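You operate a simulated robot arm through the tools that you are given. There is no shell and no other tool. Be economical: measure what you need, move in short steps, check, and stop when the job is done.

You run a simulated robot arm. Do the job below in one go: nothing can be reset, and whatever is moved stays where it is left.

Task
Fetch the orange cover from the top of the grey table and set it on the orange disc on the top of the grey table. Then take the white cover from the top of the grey table and leave it on the green card on the top of the grey table. Then put the carton from the top of the grey table on the coiled chain there. The order counts.

Only the result counts: the job must be done as asked and must still hold three seconds after the hand-in. Knocking over, shifting, dropping, spilling or breaking anything else fails it. A push-on lid holds only when it is set on centred and level and pressed home; a screw cap is set on level and turned clockwise until tight.

Robot
A 6-joint arm with a two-finger parallel gripper, fixed in place. Base frame: the origin is at the foot of the arm, x ahead of it, y to its left, z up; the work surface is at about z = 0. Units: m, degrees, N and s.
With the tool pointing down near the work surface it reaches from about 0.12 to 0.5 m from the base axis. Its first joint turns from -72.0 to 72.0 degrees. Payload 0.65 kg.
The TCP is the grasp point between the finger pads, 0.025 m short of the fingertips. In the tool frame z runs along the fingers and y along their closing line. Largest opening 0.076 m; finger width 0.018, thickness 0.01; the body of the gripper, 0.036 by 0.078 m, starts 0.045 m behind the TCP.
Orientation is told as [roll, pitch, yaw] about the base's x, y, z axes, in that order, counted from this pose: with the fingers straight down and closing along the base's y, the tool's x points along the base's -x, its y along +y and its z along -z.

Tools
- The arm moves only by the tool send_rows. Its argument "deltas" is a list of rows, each an object (a shift or turn left out is 0, a gripper value left out holds the last) with "offset": the shift along the tool's x, y, z in units of 400 mm (1.0 is 400 mm), a list of three; "delta_rot": the turn, a rotation vector about the tool's x, y, z in units of 120 degrees (1.0 is 120 degrees), a list of three; "hand": the closure, from 0 (fully open) to 1 (shut). In form: [{"offset": [dx, dy, dz], "delta_rot": [wx, wy, wz], "hand": hand}, ...]. A call has 1 to 10 rows; each row is the pose to reach, as a shift and turn from the pose commanded when the call began, along the tool's axes at that moment. A call with a number of a shift or a turn outside -1 to 1 is refused whole. Each row takes 0.2 s and may step no farther than 0.05 m and 8.6 degrees from the row before; otherwise, or with a gripper value out of range, the whole call is refused. Where a pose cannot be reached the arm comes as near as it can. A force on the tool above 40 N (or 10 N above the force at the start of the call, whichever is more), or a blocked arm, ends the call early, and 0.2 s more pass. The fingers move at their own pace (about 0.108 m/s each) and stop on an object; they squeeze with about 41 N. The grip force told is the motor's: it shows also when the fingers shut on nothing. Time passes only in rows, and 0.2 s behind the last, so rows that repeat a pose let the fingers close. It gives the time, the measured TCP pose, the force on the tool (base axes), the opening and the grip force at its end, in the units of the frame above (readings bear some noise), with the torque about the TCP (base axes, N m) and any sound that the robot's microphone picked up.
- Cameras (640 x 400 px; columns grow to the right, rows downward): "scene" is fixed at [0.0667, 0.2944, 0.3887]; the picture's right is [-0.56, -0.83, 0.00], its down [-0.58, 0.39, -0.71] and it looks along [0.59, -0.40, -0.70] (base axes); focal length 214 px, centre (320, 200). "wrist" rides on the gripper at [0.058, 0.011, -0.081] in the tool frame; the picture's right is [-0.18, 0.98, 0.00], its down [-0.75, -0.14, -0.64] and it looks along [-0.63, -0.12, 0.77] (tool axes); focal length 243 px, centre (320, 200). There is no depth. A picture from a camera that has moved, and an enlarged one, comes with that camera's place and axes in the base frame and with its lens.
- camera(camera): a new picture of that camera. No time passes.
- inspect(camera, box): a new picture of the part [left, top, right, bottom] of that camera's present view, enlarged. No time passes.
- close_job(): hands the job in; it is judged then, once.

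Work in short steps. Places have to be worked out from the pictures, the camera data and where the tool is seen: move nearer, look again, correct. Check each grasp and each placing, and mend what went wrong. You have 120 turns and 68 pictures in all, those below and enlarged ones among them. Open the gripper and draw the arm clear of the work before you hand the job in, unless the task says otherwise; then end with one line.

The tools are called after ">>>" as a command line: name --argument value ..., lists and objects as JSON in quotes. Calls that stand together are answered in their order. send_rows: Moves the arm, as the interface text tells. Its arguments: {"type":"object","properties":{"deltas":{"type":"array"}},"required":["deltas"]} The other tools are called the same way: camera (camera) takes a picture; inspect (camera, box) takes an enlarged picture of a part of a camera's view; close_job () hands the job in.

At the start:

```text
time_s: 0.0
tool_pos: [0.2897, 0.0734, 0.2519]
tool_rot: [0.0, 0.0, 0.0]
contact_force: [0.0, 0.0, 0.6]
moment: [-0.02, -0.02, 0.02]
gripper_width: 0.0759
grasp_force: 0.0
```

scene: 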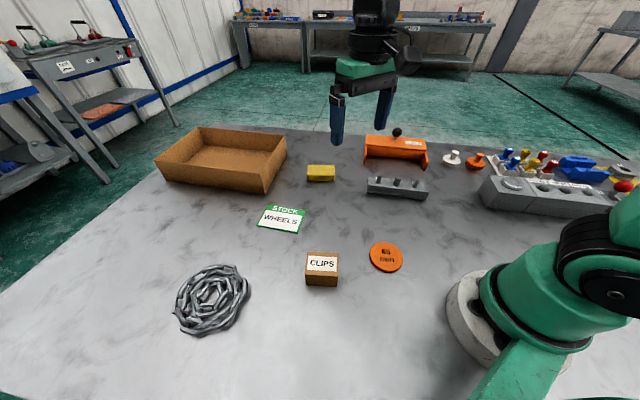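
wrist: 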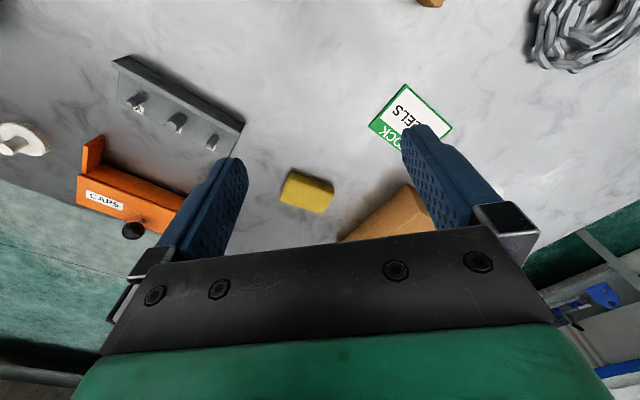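

The orange and white covers look like the two knobbed pieces near (452–476,158) in the scene view. I enlarge that area and the area with the targets to be sure.

>>> inspect --camera "scene" --box '[350, 120, 510, 220]'

>>> inspect --camera "scene" --box '[160, 190, 420, 350]'

>>> inspect --camera "scene" --box '[470, 130, 640, 236]'

```text
4.00 times, centred on (430, 170) of scene
camera zoom: at [0.0667, 0.2944, 0.3887], right [-0.56, -0.83, 0.0], down [-0.58, 0.39, -0.71], along [0.59, -0.4, -0.7], focal length 858 px, centre (-120, 320)
```

zoom: 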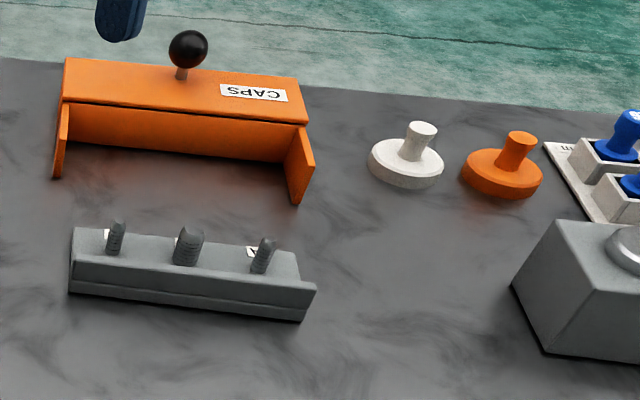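

```text
2.46 times, centred on (290, 270) of scene
camera zoom: at [0.0667, 0.2944, 0.3887], right [-0.56, -0.83, 0.0], down [-0.58, 0.39, -0.71], along [0.59, -0.4, -0.7], focal length 528 px, centre (394, 28)
```

zoom: 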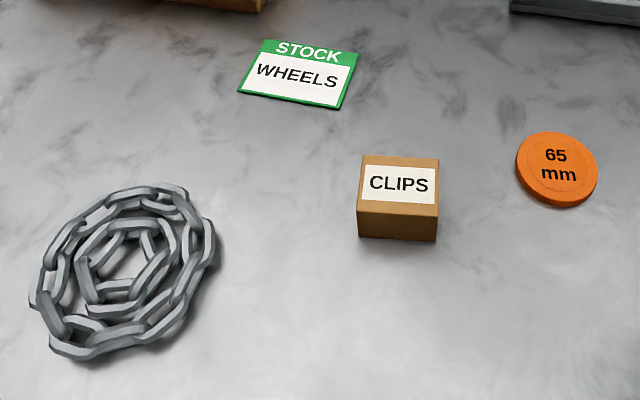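

```text
3.76 times, centred on (555, 183) of scene
camera zoom: at [0.0667, 0.2944, 0.3887], right [-0.56, -0.83, 0.0], down [-0.58, 0.39, -0.71], along [0.59, -0.4, -0.7], focal length 807 px, centre (-565, 264)
```

zoom: 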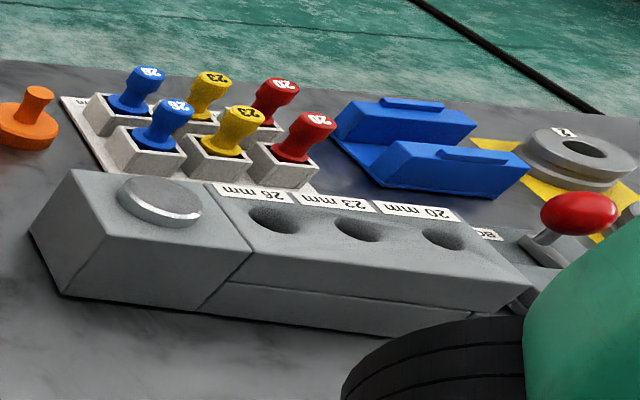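

The covers are the two knobbed lids: orange at about (0.25,-0.40) and white at about (0.297,-0.347). Other estimates are disc (0.176,0.061), card (0.39,0.186), carton (0.222,0.185) and chain (0.287,0.368). I'll move towards the orange lid while turning the wrist, so the fingers will close across the line joining the lids.

>>> send_rows --deltas '[{"offset": [0.006, -0.0875, 0], "delta_rot": [0, 0, 0.07], "hand": 0}, {"offset": [0.012, -0.175, 0], "delta_rot": [0, 0, 0.14]}, {"offset": [0.018, -0.2625, 0], "delta_rot": [0, 0, 0.21]}, {"offset": [0.025, -0.35, 0], "delta_rot": [0, 0, 0.28]}, {"offset": [0.031, -0.4375, 0], "delta_rot": [0, 0, 0.35]}, {"offset": [0.037, -0.525, 0], "delta_rot": [0, 0, 0.42]}, {"offset": [0.043, -0.6125, 0], "delta_rot": [0, 0, 0.49]}, {"offset": [0.05, -0.7, 0], "delta_rot": [0, 0, 0.56]}]'

```text
time_s: 1.8
tool_pos: [0.2708, -0.2075, 0.2501]
tool_rot: [0.1, 0.0, -67.2]
contact_force: [0.0, -0.7, 0.4]
moment: [0.0, -0.01, -0.02]
gripper_width: 0.0759
grasp_force: 0.2
```

Moved as commanded. I continue to above the orange lid at z≈0.18, turning to yaw −132.

>>> send_rows --deltas '[{"offset": [-0.0532, -0.0291, 0.0219], "delta_rot": [0, 0, 0.0675]}, {"offset": [-0.1064, -0.0583, 0.0438], "delta_rot": [0, 0, 0.135]}, {"offset": [-0.1596, -0.0874, 0.0656], "delta_rot": [0, 0, 0.2025]}, {"offset": [-0.2128, -0.1165, 0.0875], "delta_rot": [0, 0, 0.27]}, {"offset": [-0.266, -0.1456, 0.1094], "delta_rot": [0, 0, 0.3375]}, {"offset": [-0.3191, -0.1748, 0.1313], "delta_rot": [0, 0, 0.405]}, {"offset": [-0.3723, -0.2039, 0.1531], "delta_rot": [0, 0, 0.4725]}, {"offset": [-0.4255, -0.233, 0.175], "delta_rot": [0, 0, 0.54]}]'

>>> camera --camera "wrist"

>>> inspect --camera "scene" --box '[400, 80, 560, 180]'

```text
time_s: 3.6
tool_pos: [0.2504, -0.4001, 0.1802]
tool_rot: [0.1, 0.1, -132.2]
contact_force: [-0.1, 0.7, 0.8]
moment: [0.01, 0.01, -0.02]
gripper_width: 0.076
grasp_force: 0.0
```

```text
62 pictures are left
camera wrist: at [0.2978, -0.3645, 0.26], right [0.6, -0.8, 0.0], down [-0.61, -0.46, 0.64], along [-0.51, -0.39, -0.77], focal length 243 px, centre (320, 200)
```

wrist: 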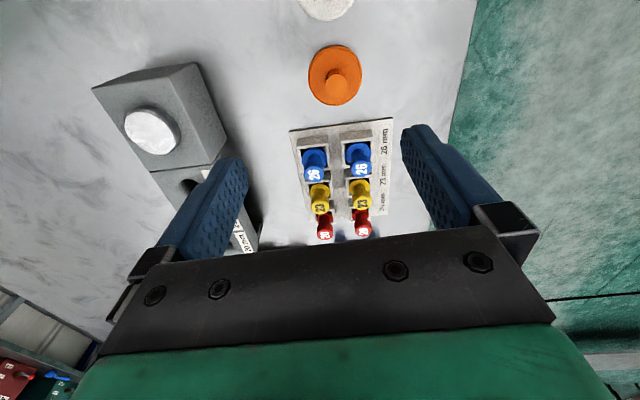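

```text
4.00 times, centred on (480, 130) of scene
camera zoom: at [0.0667, 0.2945, 0.3887], right [-0.56, -0.83, 0.0], down [-0.58, 0.39, -0.71], along [0.59, -0.4, -0.7], focal length 858 px, centre (-320, 480)
```

zoom: 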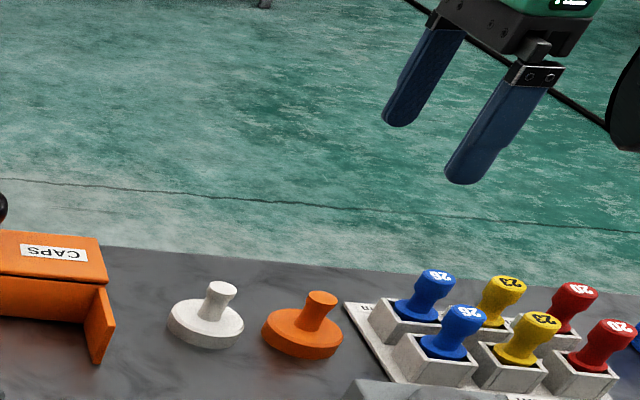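

The wrist view puts the orange lid at about (0.262,-0.409), slightly off the scene-view estimate. I move there and down to z≈0.11, then look again.

>>> send_rows --deltas '[{"offset": [0.0035, 0.037, 0.09]}, {"offset": [0.0035, 0.037, 0.175]}, {"offset": [0.0035, 0.037, 0.175]}]'

>>> camera --camera "wrist"

>>> inspect --camera "scene" --box '[400, 80, 560, 180]'

```text
time_s: 4.4
tool_pos: [0.2642, -0.4089, 0.1108]
tool_rot: [0.1, -0.1, -132.0]
contact_force: [0.3, 0.4, 0.1]
moment: [0.0, 0.01, -0.03]
gripper_width: 0.0763
grasp_force: 0.2
out of reach, approached as far as the arm can: row 2
```

```text
60 pictures are left
camera wrist: at [0.3106, -0.3734, 0.1909], right [0.61, -0.79, 0.0], down [-0.61, -0.47, 0.64], along [-0.51, -0.39, -0.77], focal length 243 px, centre (320, 200)
```

wrist: 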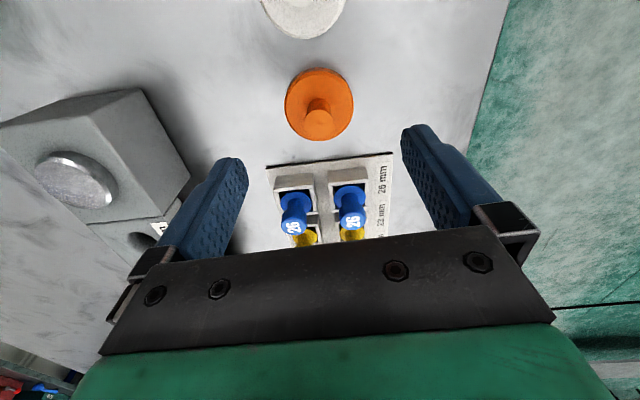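

```text
4.00 times, centred on (480, 130) of scene
camera zoom: at [0.0667, 0.2944, 0.3887], right [-0.56, -0.83, 0.0], down [-0.58, 0.39, -0.71], along [0.59, -0.4, -0.7], focal length 858 px, centre (-320, 480)
```

zoom: 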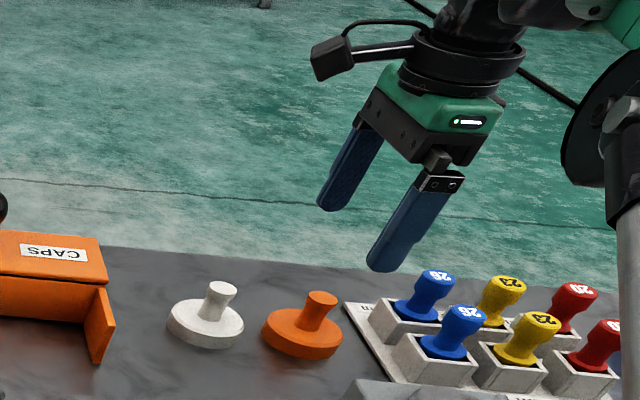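

Disc centre now reads about (0.263,-0.408). I zoom in on the lid to locate the knob exactly.

>>> inspect --camera "wrist" --box '[240, 50, 400, 150]'

```text
4.00 times, centred on (320, 100) of wrist
camera zoom: at [0.3106, -0.3734, 0.1909], right [0.61, -0.79, 0.0], down [-0.61, -0.47, 0.64], along [-0.51, -0.39, -0.77], focal length 970 px, centre (320, 600)
```

zoom: 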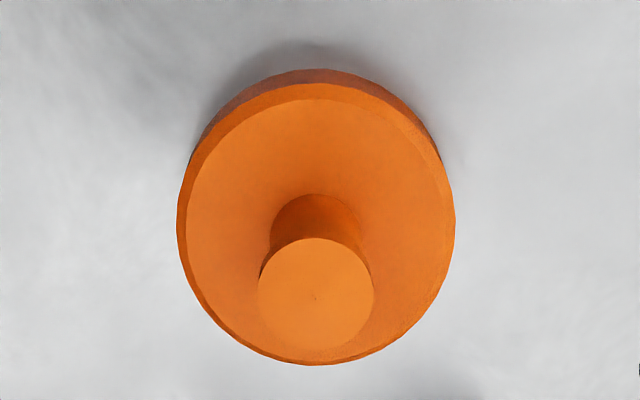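

Knob top centre is at about (0.262,-0.409), right under the TCP, with a diameter of about 18 mm. I descend to z≈0.046 with the fingers open.

>>> send_rows --deltas '[{"offset": [0, 0, 0.08]}, {"offset": [0, 0, 0.14]}, {"offset": [0, 0, 0.162]}, {"offset": [0, 0, 0.162]}]'

>>> camera --camera "wrist"

>>> inspect --camera "scene" --box '[400, 80, 560, 180]'

```text
time_s: 5.4
tool_pos: [0.2632, -0.4092, 0.046]
tool_rot: [0.1, 0.0, -132.0]
contact_force: [-0.4, -0.2, -0.4]
moment: [-0.04, 0.0, -0.03]
gripper_width: 0.076
grasp_force: 0.1
```

```text
57 pictures are left
camera wrist: at [0.3097, -0.3723, 0.1258], right [0.61, -0.79, 0.0], down [-0.61, -0.47, 0.64], along [-0.51, -0.39, -0.77], focal length 243 px, centre (320, 200)
```

wrist: 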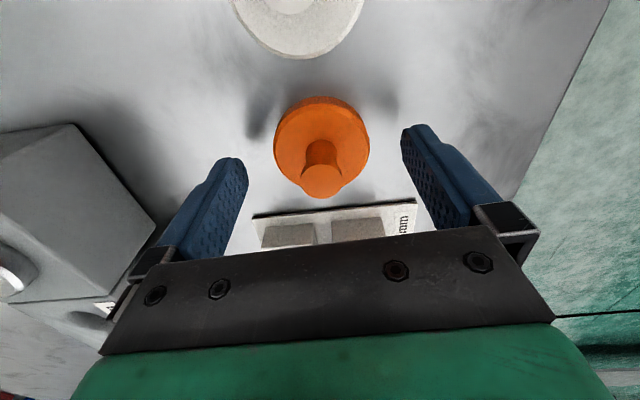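

```text
4.00 times, centred on (480, 130) of scene
camera zoom: at [0.0667, 0.2944, 0.3887], right [-0.56, -0.83, 0.0], down [-0.58, 0.39, -0.71], along [0.59, -0.4, -0.7], focal length 858 px, centre (-320, 480)
```

zoom: 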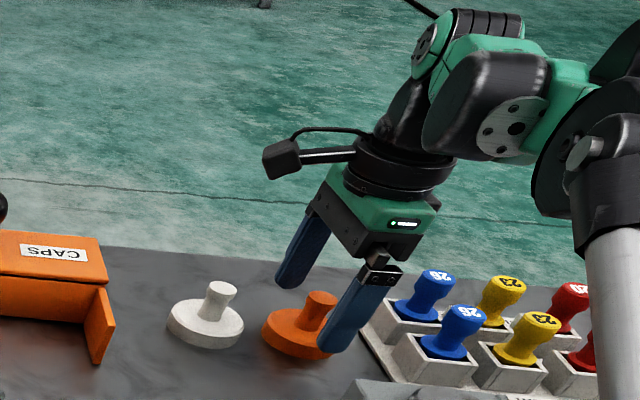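

The knob sits between the fingers with its top at about TCP height, well centred. I close.

>>> send_rows --deltas '[{"offset": [0, 0, 0.003], "hand": 1}, {"offset": [0, 0, 0.003]}, {"offset": [0, 0, 0.003]}, {"offset": [0, 0, 0.003]}]'

>>> camera --camera "wrist"

```text
time_s: 6.4
tool_pos: [0.2631, -0.4087, 0.0446]
tool_rot: [0.1, 0.0, -132.0]
contact_force: [-1.8, 0.5, 1.8]
moment: [-0.01, 0.04, 0.0]
gripper_width: 0.0173
grasp_force: 35.7
```

```text
55 pictures are left
camera wrist: at [0.3098, -0.3723, 0.1247], right [0.61, -0.79, 0.0], down [-0.61, -0.47, 0.64], along [-0.51, -0.39, -0.77], focal length 243 px, centre (320, 200)
```

wrist: 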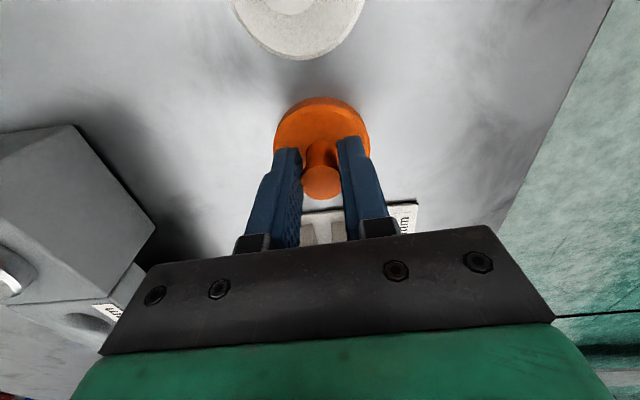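

The grip is on the knob at 17 mm. I lift straight up 12 cm.

>>> send_rows --deltas '[{"offset": [0, 0, -0.05], "hand": 1}, {"offset": [0, 0, -0.15]}, {"offset": [0, 0, -0.25]}, {"offset": [0, 0, -0.3]}]'

>>> inspect --camera "scene" --box '[400, 80, 560, 180]'

```text
time_s: 7.4
tool_pos: [0.2607, -0.4064, 0.1535]
tool_rot: [0.1, 0.1, -132.0]
contact_force: [-0.2, 0.2, -0.2]
moment: [-0.02, 0.04, 0.04]
gripper_width: 0.0173
grasp_force: 35.4
out of reach, approached as far as the arm can: row 4
```

```text
4.00 times, centred on (480, 130) of scene
camera zoom: at [0.0667, 0.2944, 0.3887], right [-0.56, -0.83, 0.0], down [-0.58, 0.39, -0.71], along [0.59, -0.4, -0.7], focal length 858 px, centre (-320, 480)
```

zoom: 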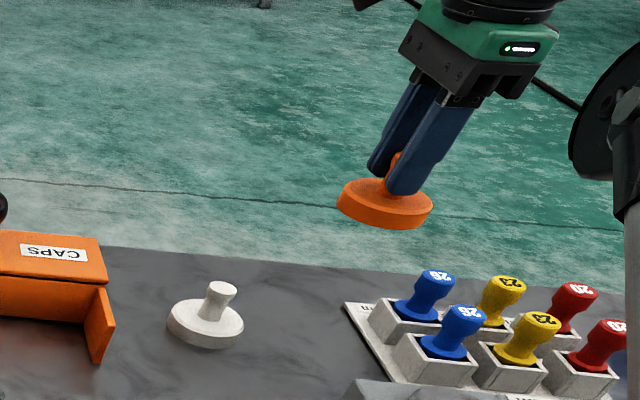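

The orange lid is held level and clear. I carry it to above the orange disc at about (0.18,0.06,0.20), turning yaw back to about −60.

>>> send_rows --deltas '[{"offset": [0.0734, -0.093, -0.011], "delta_rot": [0, 0, -0.06], "hand": 1}, {"offset": [0.1468, -0.186, -0.022], "delta_rot": [0, 0, -0.12]}, {"offset": [0.2202, -0.279, -0.033], "delta_rot": [0, 0, -0.18]}, {"offset": [0.2936, -0.372, -0.044], "delta_rot": [0, 0, -0.24]}, {"offset": [0.367, -0.465, -0.055], "delta_rot": [0, 0, -0.3]}, {"offset": [0.4404, -0.558, -0.066], "delta_rot": [0, 0, -0.36]}, {"offset": [0.5138, -0.651, -0.077], "delta_rot": [0, 0, -0.42]}, {"offset": [0.5872, -0.744, -0.088], "delta_rot": [0, 0, -0.48]}, {"offset": [0.6606, -0.837, -0.099], "delta_rot": [0, 0, -0.54]}, {"offset": [0.734, -0.93, -0.11], "delta_rot": [0, 0, -0.6]}]'

>>> camera --camera "wrist"

>>> camera --camera "scene"

```text
time_s: 9.6
tool_pos: [0.1794, 0.0632, 0.1959]
tool_rot: [0.0, -0.1, -59.9]
contact_force: [0.2, 0.7, -0.1]
moment: [0.04, 0.02, -0.02]
gripper_width: 0.0173
grasp_force: 35.8
```

```text
53 pictures are left
camera wrist: at [0.1596, 0.1187, 0.2768], right [0.94, 0.33, 0.0], down [0.25, -0.72, 0.64], along [0.21, -0.61, -0.77], focal length 243 px, centre (320, 200)
```

wrist: 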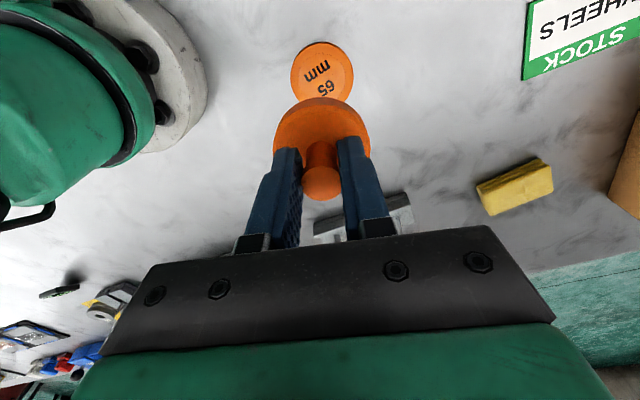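

```text
52 pictures are left
```

scene: 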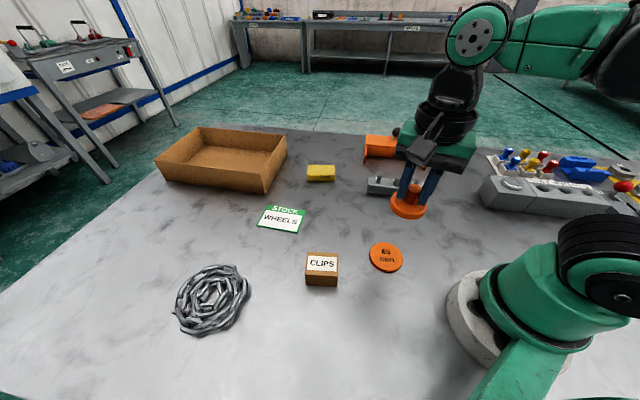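

The disc reads about (0.181,0.063), directly below the held lid. I descend to z≈0.085 and re-check from both cameras.

>>> send_rows --deltas '[{"offset": [0, 0, 0.09]}, {"offset": [0, 0, 0.18]}, {"offset": [0, 0, 0.27]}, {"offset": [0, 0, 0.275]}]'

>>> camera --camera "wrist"

>>> inspect --camera "scene" --box '[320, 190, 480, 290]'

```text
time_s: 10.6
tool_pos: [0.1803, 0.0614, 0.0874]
tool_rot: [-0.1, 0.0, -60.0]
contact_force: [0.3, 0.1, -0.3]
moment: [0.01, 0.02, -0.03]
gripper_width: 0.0175
grasp_force: 35.6
```

```text
51 pictures are left
camera wrist: at [0.1605, 0.1185, 0.1676], right [0.94, 0.33, 0.0], down [0.25, -0.72, 0.64], along [0.21, -0.61, -0.77], focal length 243 px, centre (320, 200)
```

wrist: 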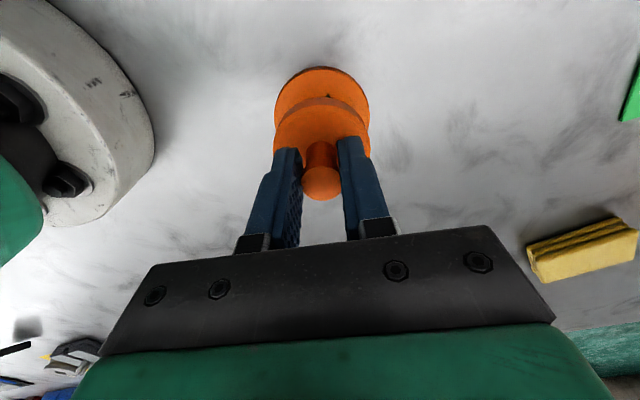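

```text
4.00 times, centred on (400, 240) of scene
camera zoom: at [0.0667, 0.2944, 0.3887], right [-0.56, -0.83, 0.0], down [-0.58, 0.39, -0.71], along [0.59, -0.4, -0.7], focal length 858 px, centre (0, 40)
```

zoom: 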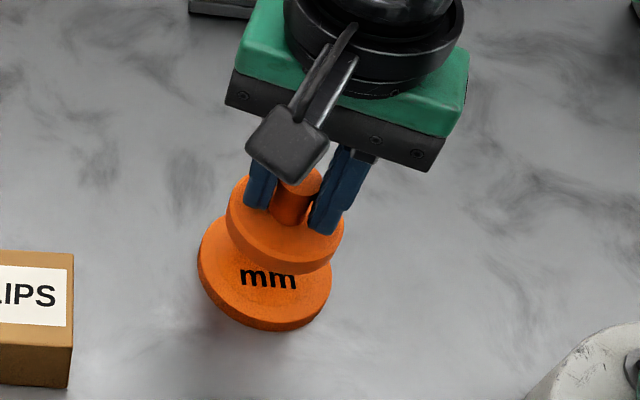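

Disc centre is (0.181,0.063) against a TCP of (0.180,0.061), so I nudge about 1 mm and lower to just above the disc.

>>> send_rows --deltas '[{"offset": [0.0015, 0.0025, 0.04]}, {"offset": [0.0015, 0.0025, 0.07]}, {"offset": [0.0015, 0.0025, 0.072]}]'

>>> inspect --camera "scene" --box '[340, 210, 440, 280]'

>>> inspect --camera "wrist" --box '[240, 60, 400, 220]'

```text
time_s: 11.4
tool_pos: [0.1804, 0.0633, 0.0584]
tool_rot: [0.0, 0.0, -59.9]
contact_force: [0.6, -0.4, -0.8]
moment: [0.0, -0.02, -0.03]
gripper_width: 0.0172
grasp_force: 35.3
```

```text
5.71 times, centred on (390, 245) of scene
camera zoom: at [0.0667, 0.2944, 0.3887], right [-0.56, -0.83, 0.0], down [-0.58, 0.39, -0.71], along [0.59, -0.4, -0.7], focal length 1226 px, centre (-80, -57)
```

zoom: 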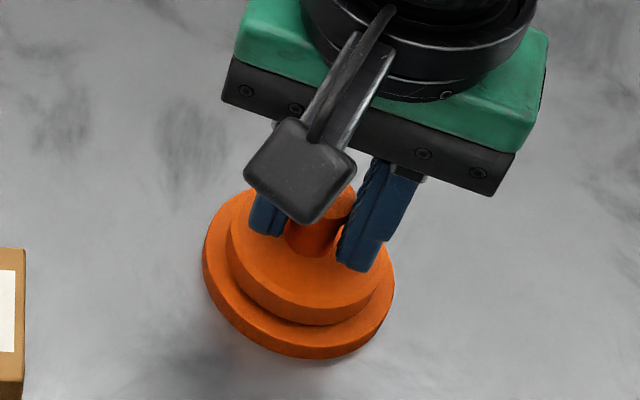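

```text
2.50 times, centred on (320, 140) of wrist
camera zoom: at [0.1606, 0.1189, 0.1384], right [0.94, 0.33, 0.0], down [0.25, -0.72, 0.64], along [0.21, -0.61, -0.77], focal length 606 px, centre (320, 350)
```

zoom: 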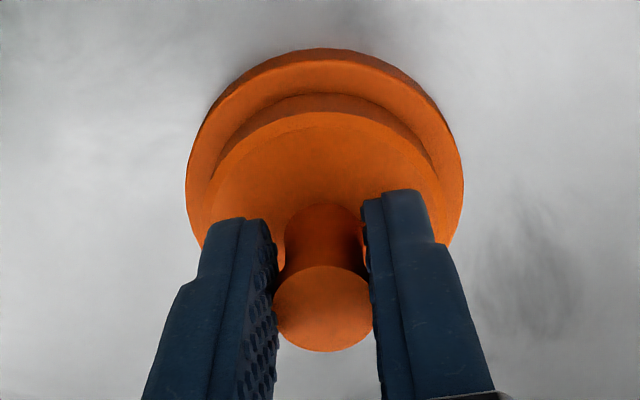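

Well centred. I lower in 1.5–2 mm steps until contact.

>>> send_rows --deltas '[{"offset": [0, 0, 0.006]}, {"offset": [0, 0, 0.01]}, {"offset": [0, 0, 0.013]}]'

```text
time_s: 12.2
tool_pos: [0.1797, 0.0625, 0.0531]
tool_rot: [0.0, 0.0, -60.0]
contact_force: [-0.2, 0.5, 0.2]
moment: [0.01, 0.01, -0.01]
gripper_width: 0.0173
grasp_force: 36.2
```

>>> send_rows --deltas '[{"offset": [0, 0, 0.003]}, {"offset": [0, 0, 0.005]}]'

>>> inspect --camera "scene" --box '[360, 230, 420, 272]'

```text
time_s: 12.6
tool_pos: [0.1815, 0.0635, 0.0522]
tool_rot: [0.0, -0.1, -60.0]
contact_force: [-3.4, 0.4, 34.1]
moment: [-0.13, -0.04, 0.03]
gripper_width: 0.017
grasp_force: 35.5
stopped in row 1: the force on the tool passed its limit at 54 N (the readings are from after the stop); the commanded pose is now the measured one
```

```text
9.52 times, centred on (390, 251) of scene
camera zoom: at [0.0666, 0.2944, 0.3887], right [-0.56, -0.83, 0.0], down [-0.58, 0.39, -0.71], along [0.59, -0.4, -0.7], focal length 2043 px, centre (-347, -286)
```

zoom: 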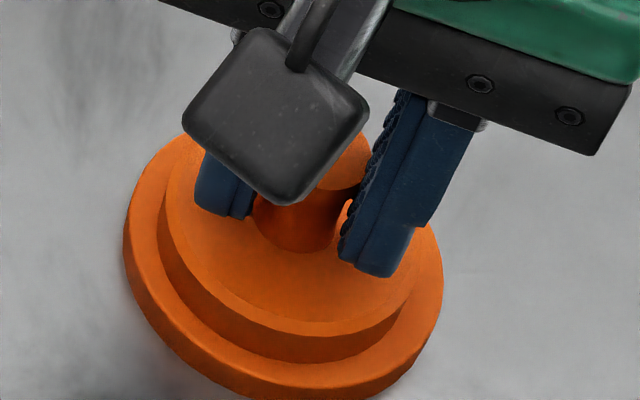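

Contact: the lid is seated on the disc. I ease up slightly to relieve force, then open and retreat.

>>> send_rows --deltas '[{"offset": [0, 0, -0.001]}, {"offset": [0, 0, -0.001], "hand": 0.4}, {"offset": [0, 0, -0.001], "hand": 0}, {"offset": [0, 0, -0.001]}, {"offset": [0, 0, -0.06]}, {"offset": [0, 0, -0.16]}, {"offset": [0, 0, -0.26]}, {"offset": [0, 0, -0.36]}]'

>>> camera --camera "wrist"

>>> inspect --camera "scene" --box '[340, 210, 440, 280]'

```text
time_s: 14.4
tool_pos: [0.1799, 0.0614, 0.1973]
tool_rot: [0.0, 0.0, -60.0]
contact_force: [-0.5, -0.1, -0.3]
moment: [0.05, -0.02, -0.01]
gripper_width: 0.0759
grasp_force: 0.0
```

```text
46 pictures are left
camera wrist: at [0.1604, 0.1187, 0.2773], right [0.94, 0.33, 0.0], down [0.25, -0.72, 0.64], along [0.21, -0.61, -0.77], focal length 243 px, centre (320, 200)
```

wrist: 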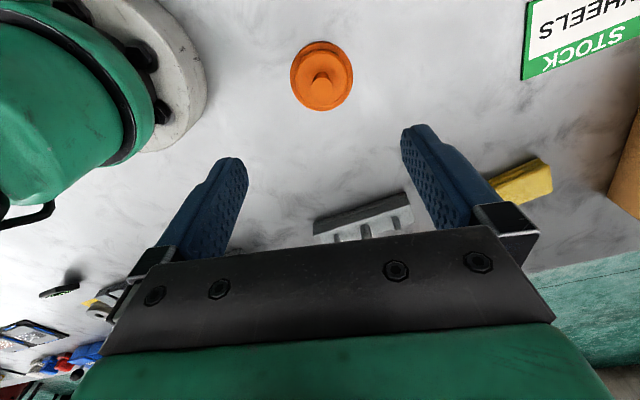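

```text
5.71 times, centred on (390, 245) of scene
camera zoom: at [0.0667, 0.2944, 0.3887], right [-0.56, -0.83, 0.0], down [-0.58, 0.39, -0.71], along [0.59, -0.4, -0.7], focal length 1226 px, centre (-80, -57)
```

zoom: 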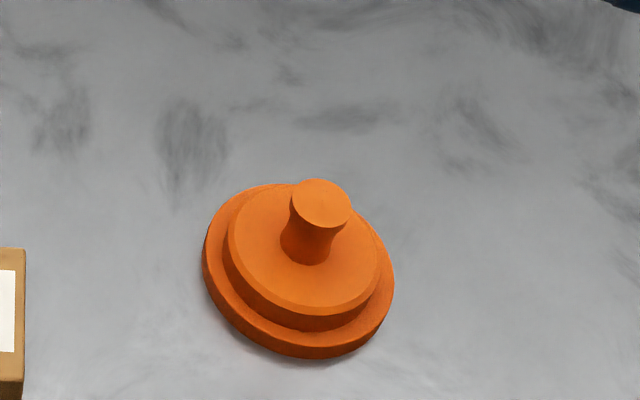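

The orange cover sits flat and centred on the disc. Next is the white lid at about (0.306,-0.36), and I fly most of the way there with the gripper turned back to yaw −132.

>>> send_rows --deltas '[{"offset": [-0.0995, -0.0236, 0.004], "delta_rot": [0, 0, 0.06], "hand": 0}, {"offset": [-0.199, -0.0472, 0.008], "delta_rot": [0, 0, 0.12]}, {"offset": [-0.2985, -0.0708, 0.012], "delta_rot": [0, 0, 0.18]}, {"offset": [-0.398, -0.0944, 0.016], "delta_rot": [0, 0, 0.24]}, {"offset": [-0.4975, -0.118, 0.02], "delta_rot": [0, 0, 0.3]}, {"offset": [-0.597, -0.1416, 0.024], "delta_rot": [0, 0, 0.36]}, {"offset": [-0.6965, -0.1652, 0.028], "delta_rot": [0, 0, 0.42]}, {"offset": [-0.796, -0.1888, 0.032], "delta_rot": [0, 0, 0.48]}, {"offset": [-0.8955, -0.2124, 0.036], "delta_rot": [0, 0, 0.54]}, {"offset": [-0.995, -0.236, 0.04], "delta_rot": [0, 0, 0.6]}]'

>>> camera --camera "wrist"

```text
time_s: 16.6
tool_pos: [0.2989, -0.3288, 0.1825]
tool_rot: [0.0, 0.0, -132.2]
contact_force: [-0.3, 0.2, 0.0]
moment: [0.0, -0.01, 0.01]
gripper_width: 0.076
grasp_force: 0.1
```

```text
44 pictures are left
camera wrist: at [0.3453, -0.2934, 0.2613], right [0.61, -0.8, 0.0], down [-0.61, -0.46, 0.64], along [-0.51, -0.39, -0.77], focal length 243 px, centre (320, 200)
```

wrist: 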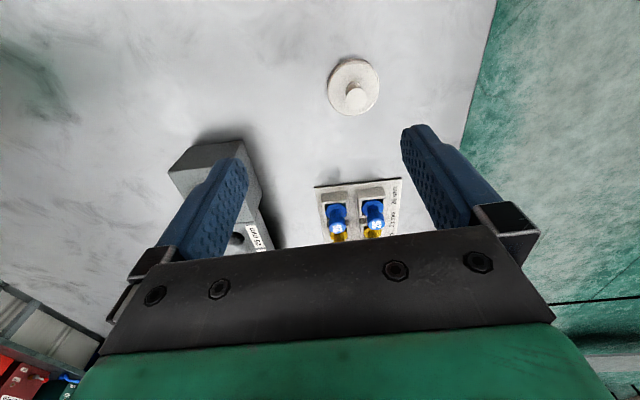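

The white lid reads (0.312,-0.358) from both the disc and knob centres. I centre over it and descend to z≈0.11.

>>> send_rows --deltas '[{"offset": [-0.0327, 0.0738, 0.05]}, {"offset": [-0.0327, 0.0738, 0.12]}, {"offset": [-0.0327, 0.0738, 0.18]}, {"offset": [-0.0327, 0.0738, 0.18]}]'

>>> inspect --camera "wrist" --box '[200, 0, 440, 150]'

```text
time_s: 17.6
tool_pos: [0.3123, -0.3579, 0.1089]
tool_rot: [-0.1, 0.1, -132.0]
contact_force: [-0.1, 0.2, 0.6]
moment: [-0.01, 0.0, -0.01]
gripper_width: 0.0762
grasp_force: 0.0
```

```text
2.67 times, centred on (320, 75) of wrist
camera zoom: at [0.3582, -0.3226, 0.1891], right [0.61, -0.79, 0.0], down [-0.61, -0.46, 0.64], along [-0.51, -0.39, -0.77], focal length 647 px, centre (320, 533)
```

zoom: 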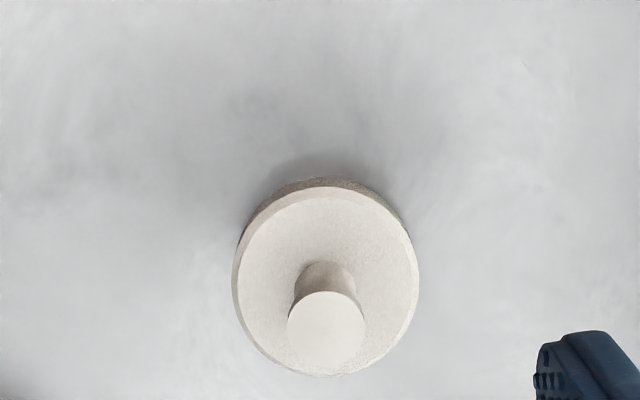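

The knob is under the TCP within 2 mm. I nudge and descend to the same grasp height as the orange lid.

>>> send_rows --deltas '[{"offset": [-0.003, 0.003, 0.08]}, {"offset": [-0.003, 0.003, 0.14]}, {"offset": [-0.003, 0.003, 0.159]}, {"offset": [-0.003, 0.003, 0.159]}]'

>>> camera --camera "wrist"

>>> inspect --camera "scene" --box '[380, 90, 540, 190]'

```text
time_s: 18.6
tool_pos: [0.3113, -0.3608, 0.046]
tool_rot: [-0.1, 0.0, -131.9]
contact_force: [-0.6, -0.4, 0.1]
moment: [-0.01, -0.03, -0.05]
gripper_width: 0.0759
grasp_force: 0.0
```

```text
42 pictures are left
camera wrist: at [0.3581, -0.324, 0.1256], right [0.61, -0.79, 0.0], down [-0.61, -0.46, 0.64], along [-0.51, -0.39, -0.77], focal length 243 px, centre (320, 200)
```

wrist: 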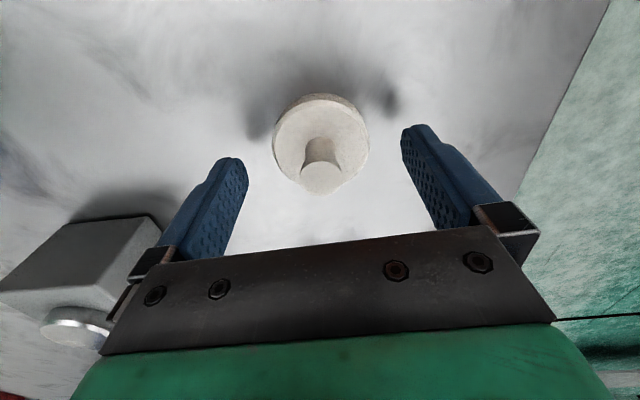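

```text
4.00 times, centred on (460, 140) of scene
camera zoom: at [0.0667, 0.2944, 0.3887], right [-0.56, -0.83, 0.0], down [-0.58, 0.39, -0.71], along [0.59, -0.4, -0.7], focal length 858 px, centre (-240, 440)
```

zoom: 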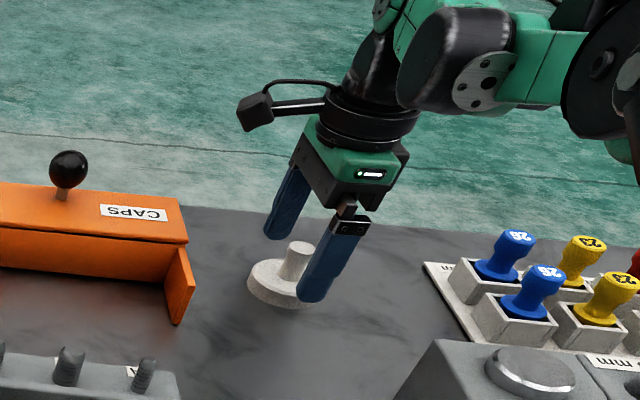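

The white knob is between the fingers just as the orange one was. I close, then lift.

>>> send_rows --deltas '[{"offset": [0, 0, 0.003], "hand": 1}, {"offset": [0, 0, 0.003]}, {"offset": [0, 0, 0.003]}, {"offset": [0, 0, 0.003]}]'

>>> send_rows --deltas '[{"offset": [0, 0, -0.05], "hand": 1}, {"offset": [0, 0, -0.15]}, {"offset": [0, 0, -0.25]}, {"offset": [0, 0, -0.33]}]'

>>> inspect --camera "scene" --box '[380, 50, 540, 190]'

```text
time_s: 19.6
tool_pos: [0.3117, -0.3601, 0.0445]
tool_rot: [0.0, 0.0, -132.1]
contact_force: [-1.7, 1.4, 2.4]
moment: [0.02, 0.04, -0.01]
gripper_width: 0.0174
grasp_force: 35.7
```

```text
time_s: 20.6
tool_pos: [0.3106, -0.3592, 0.1769]
tool_rot: [0.0, -0.1, -132.0]
contact_force: [0.1, 0.2, -0.5]
moment: [-0.02, 0.02, 0.01]
gripper_width: 0.0174
grasp_force: 36.1
```

```text
2.86 times, centred on (460, 120) of scene
camera zoom: at [0.0667, 0.2944, 0.3887], right [-0.56, -0.83, 0.0], down [-0.58, 0.39, -0.71], along [0.59, -0.4, -0.7], focal length 613 px, centre (-80, 429)
```

zoom: 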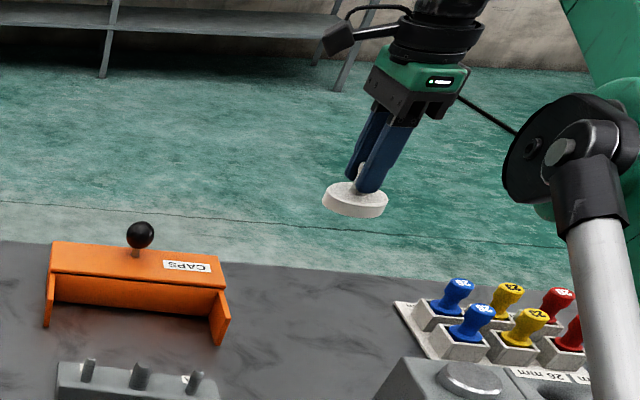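

The white lid is held level. I carry it toward the card at about (0.385,0.18) in two halves at safe height.

>>> send_rows --deltas '[{"offset": [0.0939, -0.0638, -0.003], "delta_rot": [0, 0, -0.0583], "hand": 1}, {"offset": [0.1878, -0.1276, -0.006], "delta_rot": [0, 0, -0.1167]}, {"offset": [0.2817, -0.1914, -0.009], "delta_rot": [0, 0, -0.175]}, {"offset": [0.3756, -0.2552, -0.012], "delta_rot": [0, 0, -0.2333]}, {"offset": [0.4695, -0.319, -0.015], "delta_rot": [0, 0, -0.2917]}, {"offset": [0.5634, -0.3828, -0.018], "delta_rot": [0, 0, -0.35]}]'

>>> send_rows --deltas '[{"offset": [0.1125, 0.0154, -0.003], "delta_rot": [0, 0, -0.0583], "hand": 1}, {"offset": [0.225, 0.0308, -0.006], "delta_rot": [0, 0, -0.1167]}, {"offset": [0.3375, 0.0462, -0.009], "delta_rot": [0, 0, -0.175]}, {"offset": [0.45, 0.0616, -0.012], "delta_rot": [0, 0, -0.2333]}, {"offset": [0.5625, 0.077, -0.015], "delta_rot": [0, 0, -0.2917]}, {"offset": [0.675, 0.0925, -0.018], "delta_rot": [0, 0, -0.35]}]'

>>> camera --camera "wrist"

>>> camera --camera "scene"

```text
time_s: 22.0
tool_pos: [0.3478, -0.0893, 0.1828]
tool_rot: [-0.1, 0.0, -90.0]
contact_force: [0.4, -0.2, -0.1]
moment: [0.0, 0.0, 0.01]
gripper_width: 0.0172
grasp_force: 36.0
```

```text
time_s: 23.4
tool_pos: [0.3844, 0.1804, 0.1912]
tool_rot: [0.0, -0.1, -48.0]
contact_force: [0.3, -0.2, -1.1]
moment: [-0.01, 0.0, -0.03]
gripper_width: 0.0173
grasp_force: 36.0
```

```text
39 pictures are left
camera wrist: at [0.3536, 0.2312, 0.2713], right [0.85, 0.52, 0.0], down [0.4, -0.65, 0.64], along [0.34, -0.55, -0.77], focal length 243 px, centre (320, 200)
```

wrist: 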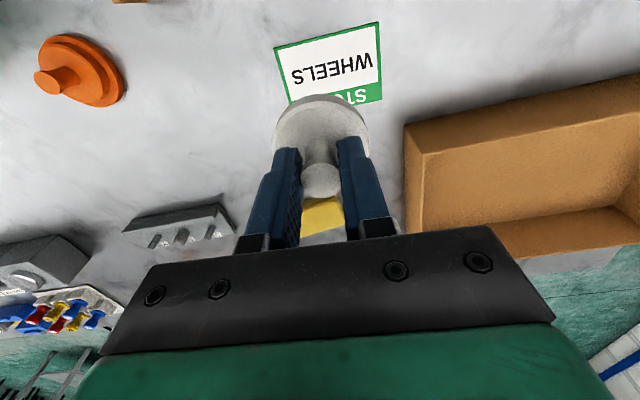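

```text
38 pictures are left
```

scene: 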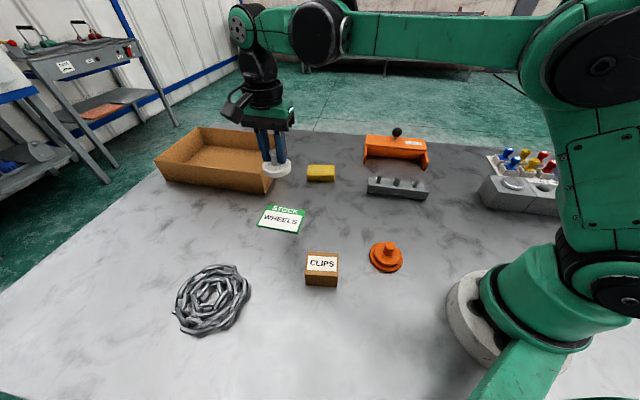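

Card centre computes to about (0.391,0.184), and the tray wall is about 11 cm away. I shift to the centre and descend to z≈0.075.

>>> send_rows --deltas '[{"offset": [-0.0047, 0.0187, 0.1]}, {"offset": [-0.0047, 0.0187, 0.2]}, {"offset": [-0.0047, 0.0187, 0.29]}, {"offset": [-0.0047, 0.0187, 0.29]}]'

>>> camera --camera "wrist"

>>> inspect --camera "scene" --box '[200, 150, 360, 250]'

```text
time_s: 24.4
tool_pos: [0.3915, 0.1827, 0.0733]
tool_rot: [-0.1, 0.0, -48.0]
contact_force: [-0.3, -0.1, -1.1]
moment: [-0.03, 0.01, -0.01]
gripper_width: 0.0173
grasp_force: 36.3
```

```text
37 pictures are left
camera wrist: at [0.3604, 0.2339, 0.1538], right [0.85, 0.52, 0.0], down [0.4, -0.65, 0.64], along [0.34, -0.55, -0.77], focal length 243 px, centre (320, 200)
```

wrist: 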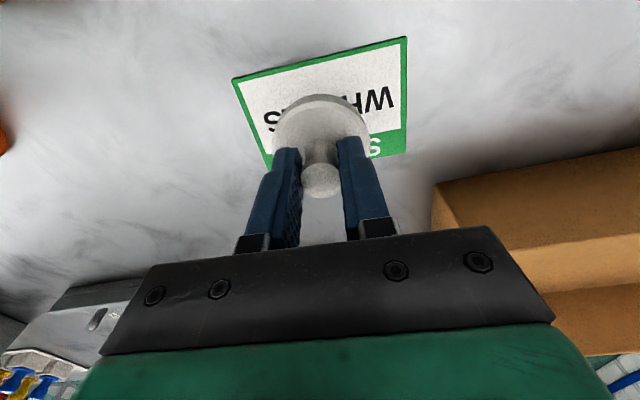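

```text
4.00 times, centred on (280, 200) of scene
camera zoom: at [0.0667, 0.2944, 0.3887], right [-0.56, -0.83, 0.0], down [-0.58, 0.39, -0.71], along [0.59, -0.4, -0.7], focal length 858 px, centre (480, 200)
```

zoom: 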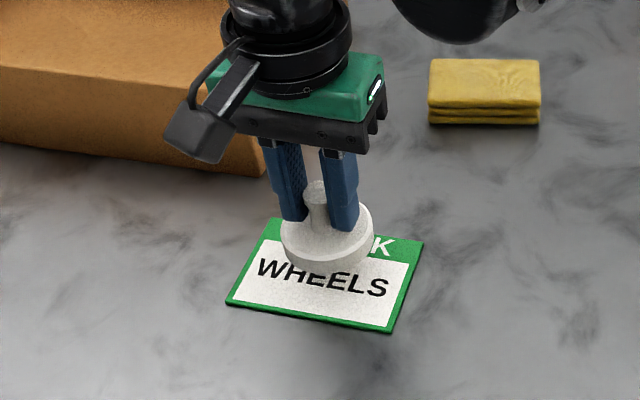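

It is centred within about 2 mm. I lower to z≈0.049 and then creep to contact.

>>> send_rows --deltas '[{"offset": [0.003, 0, 0.03]}, {"offset": [0.003, 0, 0.058]}, {"offset": [0.003, 0, 0.058]}]'

>>> send_rows --deltas '[{"offset": [0, 0, 0.003]}, {"offset": [0, 0, 0.006]}, {"offset": [0, 0, 0.009]}]'

>>> inspect --camera "scene" --box '[240, 180, 320, 240]'

```text
time_s: 25.2
tool_pos: [0.3904, 0.1839, 0.052]
tool_rot: [0.1, -0.1, -48.0]
contact_force: [0.0, 0.5, -1.1]
moment: [0.0, -0.01, 0.03]
gripper_width: 0.0172
grasp_force: 35.9
```

```text
time_s: 26.0
tool_pos: [0.3907, 0.1828, 0.0475]
tool_rot: [0.0, 0.0, -47.9]
contact_force: [-0.2, -0.4, 0.3]
moment: [0.01, 0.0, 0.02]
gripper_width: 0.0174
grasp_force: 35.7
```

```text
6.67 times, centred on (280, 210) of scene
camera zoom: at [0.0667, 0.2944, 0.3887], right [-0.56, -0.83, 0.0], down [-0.58, 0.39, -0.71], along [0.59, -0.4, -0.7], focal length 1430 px, centre (587, 133)
```

zoom: 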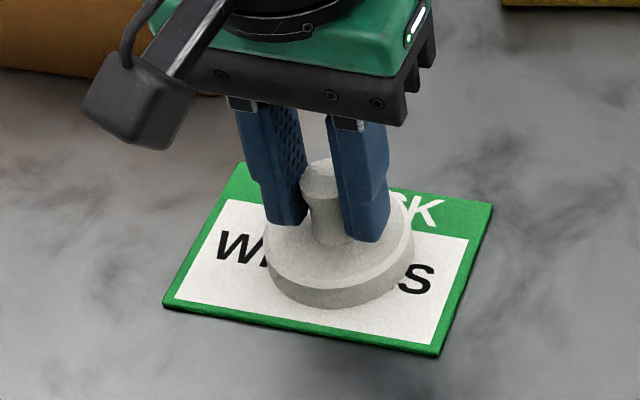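

No contact yet at z≈0.0475, so I continue in sub-millimetre steps.

>>> send_rows --deltas '[{"offset": [0, 0, 0.002]}, {"offset": [0, 0, 0.004]}, {"offset": [0, 0, 0.006]}]'

```text
time_s: 26.8
tool_pos: [0.391, 0.1842, 0.0473]
tool_rot: [0.1, -0.1, -48.0]
contact_force: [-0.4, 0.9, 17.0]
moment: [0.0, -0.03, 0.02]
gripper_width: 0.0172
grasp_force: 35.9
stopped in row 3: the force on the tool passed its limit at 44 N (the readings are from after the stop); the commanded pose is now the measured one
```

Contact made; the lid is on the card. I open and retreat upward.

>>> send_rows --deltas '[{"offset": [0, 0, 0]}, {"offset": [0, 0, 0], "hand": 0.4}, {"offset": [0, 0, 0], "hand": 0}, {"offset": [0, 0, 0]}, {"offset": [0, 0, -0.06]}, {"offset": [0, 0, -0.16]}, {"offset": [0, 0, -0.26]}, {"offset": [0, 0, -0.36]}]'

>>> camera --camera "wrist"

>>> inspect --camera "scene" --box '[240, 190, 360, 300]'

```text
time_s: 28.6
tool_pos: [0.392, 0.1839, 0.1906]
tool_rot: [0.0, 0.1, -48.0]
contact_force: [0.0, -0.8, 0.6]
moment: [0.0, 0.01, -0.01]
gripper_width: 0.0763
grasp_force: 0.0
```

```text
34 pictures are left
camera wrist: at [0.3604, 0.2347, 0.2712], right [0.85, 0.52, 0.0], down [0.4, -0.65, 0.64], along [0.34, -0.55, -0.77], focal length 243 px, centre (320, 200)
```

wrist: 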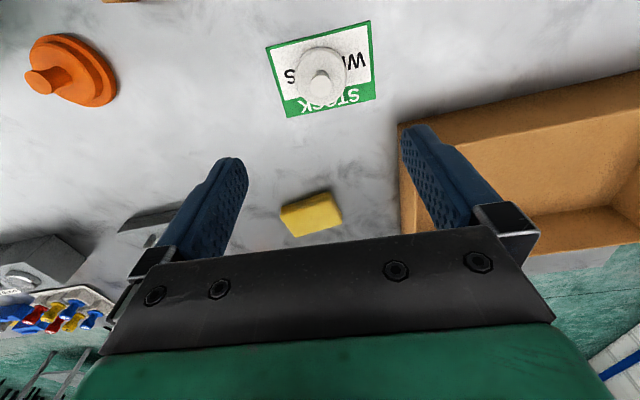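

```text
3.64 times, centred on (300, 245) of scene
camera zoom: at [0.0667, 0.2944, 0.3887], right [-0.56, -0.83, 0.0], down [-0.58, 0.39, -0.71], along [0.59, -0.4, -0.7], focal length 780 px, centre (393, 36)
```

zoom: 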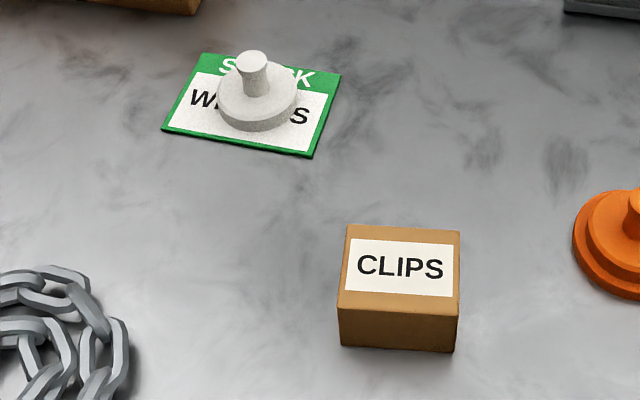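

The white cover rests on the card. The carton is about 59×44 mm and 40 mm tall, centred at about (0.224,0.183) with its long side at about 51°. I move above it and turn to yaw 51 to close across the short side.

>>> send_rows --deltas '[{"offset": [0.024, -0.026, 0], "delta_rot": [0, 0, -0.06875], "hand": 0}, {"offset": [0.047, -0.053, 0], "delta_rot": [0, 0, -0.1375]}, {"offset": [0.071, -0.079, 0], "delta_rot": [0, 0, -0.20625]}, {"offset": [0.095, -0.105, 0], "delta_rot": [0, 0, -0.275]}, {"offset": [0.118, -0.132, 0], "delta_rot": [0, 0, -0.34375]}, {"offset": [0.142, -0.158, 0], "delta_rot": [0, 0, -0.4125]}]'

>>> send_rows --deltas '[{"offset": [0.035, 0.001, 0], "delta_rot": [0, 0, -0.06875]}, {"offset": [0.07, 0.002, 0], "delta_rot": [0, 0, -0.1375]}, {"offset": [0.106, 0.003, 0], "delta_rot": [0, 0, -0.20625]}, {"offset": [0.142, 0.004, 0], "delta_rot": [0, 0, -0.275]}, {"offset": [0.177, 0.005, 0], "delta_rot": [0, 0, -0.34375]}, {"offset": [0.2125, 0.0055, 0], "delta_rot": [0, 0, -0.4125]}]'

>>> camera --camera "wrist"

```text
time_s: 30.0
tool_pos: [0.3052, 0.1847, 0.1896]
tool_rot: [-0.1, 0.0, 1.7]
contact_force: [0.0, -0.7, -0.3]
moment: [0.02, 0.0, 0.01]
gripper_width: 0.0762
grasp_force: 0.0
```

```text
time_s: 31.4
tool_pos: [0.2209, 0.1838, 0.1891]
tool_rot: [-0.1, 0.0, 51.2]
contact_force: [0.4, 0.8, -0.4]
moment: [0.0, 0.01, 0.01]
gripper_width: 0.076
grasp_force: 0.1
```

```text
32 pictures are left
camera wrist: at [0.1758, 0.1461, 0.27], right [-0.65, 0.76, 0.0], down [0.58, 0.5, 0.64], along [0.49, 0.42, -0.77], focal length 243 px, centre (320, 200)
```

wrist: 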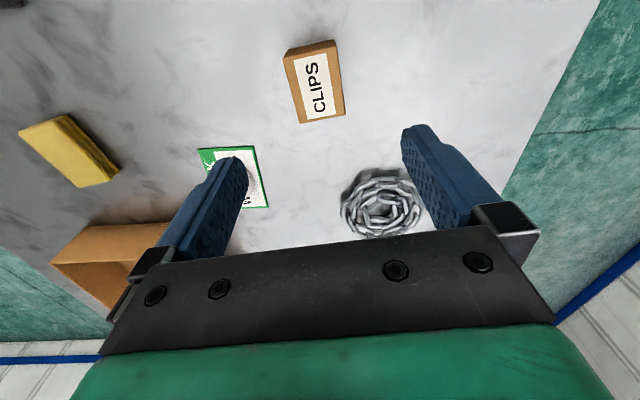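

I zoom in on the carton and chain for exact corners.

>>> inspect --camera "wrist" --box '[264, 30, 376, 140]'

>>> inspect --camera "wrist" --box '[320, 150, 440, 250]'

```text
3.64 times, centred on (320, 85) of wrist
camera zoom: at [0.1758, 0.1461, 0.27], right [-0.65, 0.76, 0.0], down [0.58, 0.5, 0.64], along [0.49, 0.42, -0.77], focal length 882 px, centre (320, 618)
```

zoom: 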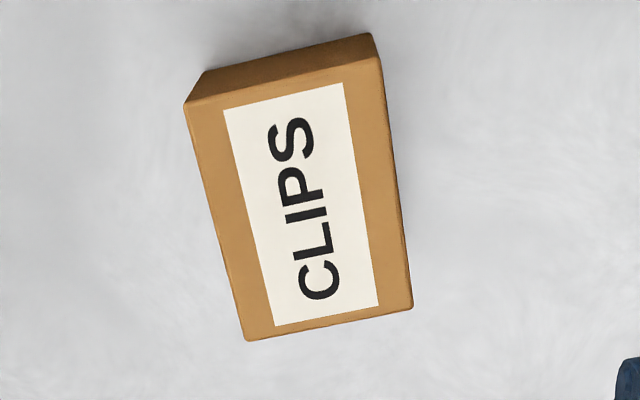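

```text
4.00 times, centred on (380, 200) of wrist
camera zoom: at [0.1758, 0.1461, 0.27], right [-0.65, 0.76, 0.0], down [0.58, 0.5, 0.64], along [0.49, 0.42, -0.77], focal length 970 px, centre (80, 200)
```

zoom: 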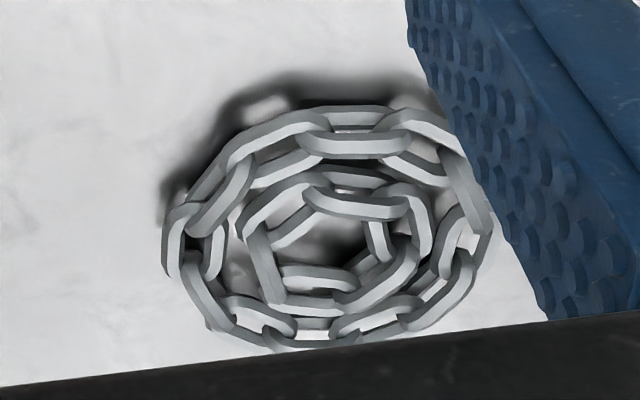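

The wrist view gives carton centre (0.226,0.184), long axis at 51.5° and short side 45 mm, agreeing with the scene view. I centre and descend to z≈0.035 around it.

>>> send_rows --deltas '[{"offset": [-0.009, -0.0097, 0.1]}, {"offset": [-0.009, -0.0097, 0.2]}, {"offset": [-0.009, -0.0097, 0.27]}, {"offset": [-0.009, -0.0097, 0.34]}, {"offset": [-0.009, -0.0097, 0.385]}, {"offset": [-0.009, -0.0097, 0.385]}]'

>>> camera --camera "wrist"

```text
time_s: 32.8
tool_pos: [0.2285, 0.1846, 0.0347]
tool_rot: [0.0, 0.0, 51.0]
contact_force: [-0.8, -0.6, -0.4]
moment: [0.0, 0.02, 0.03]
gripper_width: 0.0759
grasp_force: 0.0
```

```text
29 pictures are left
camera wrist: at [0.1813, 0.1459, 0.1152], right [-0.65, 0.76, 0.0], down [0.58, 0.5, 0.64], along [0.49, 0.42, -0.77], focal length 243 px, centre (320, 200)
```

wrist: 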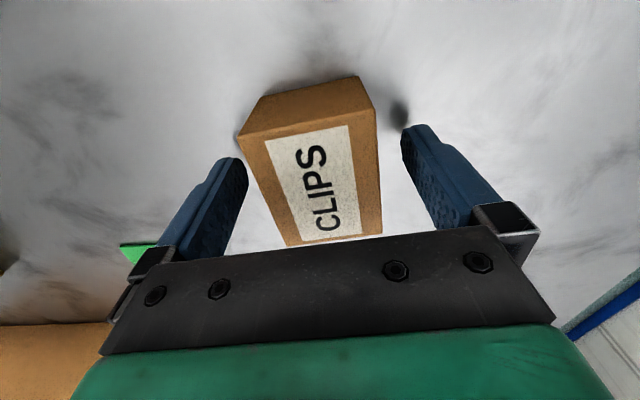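

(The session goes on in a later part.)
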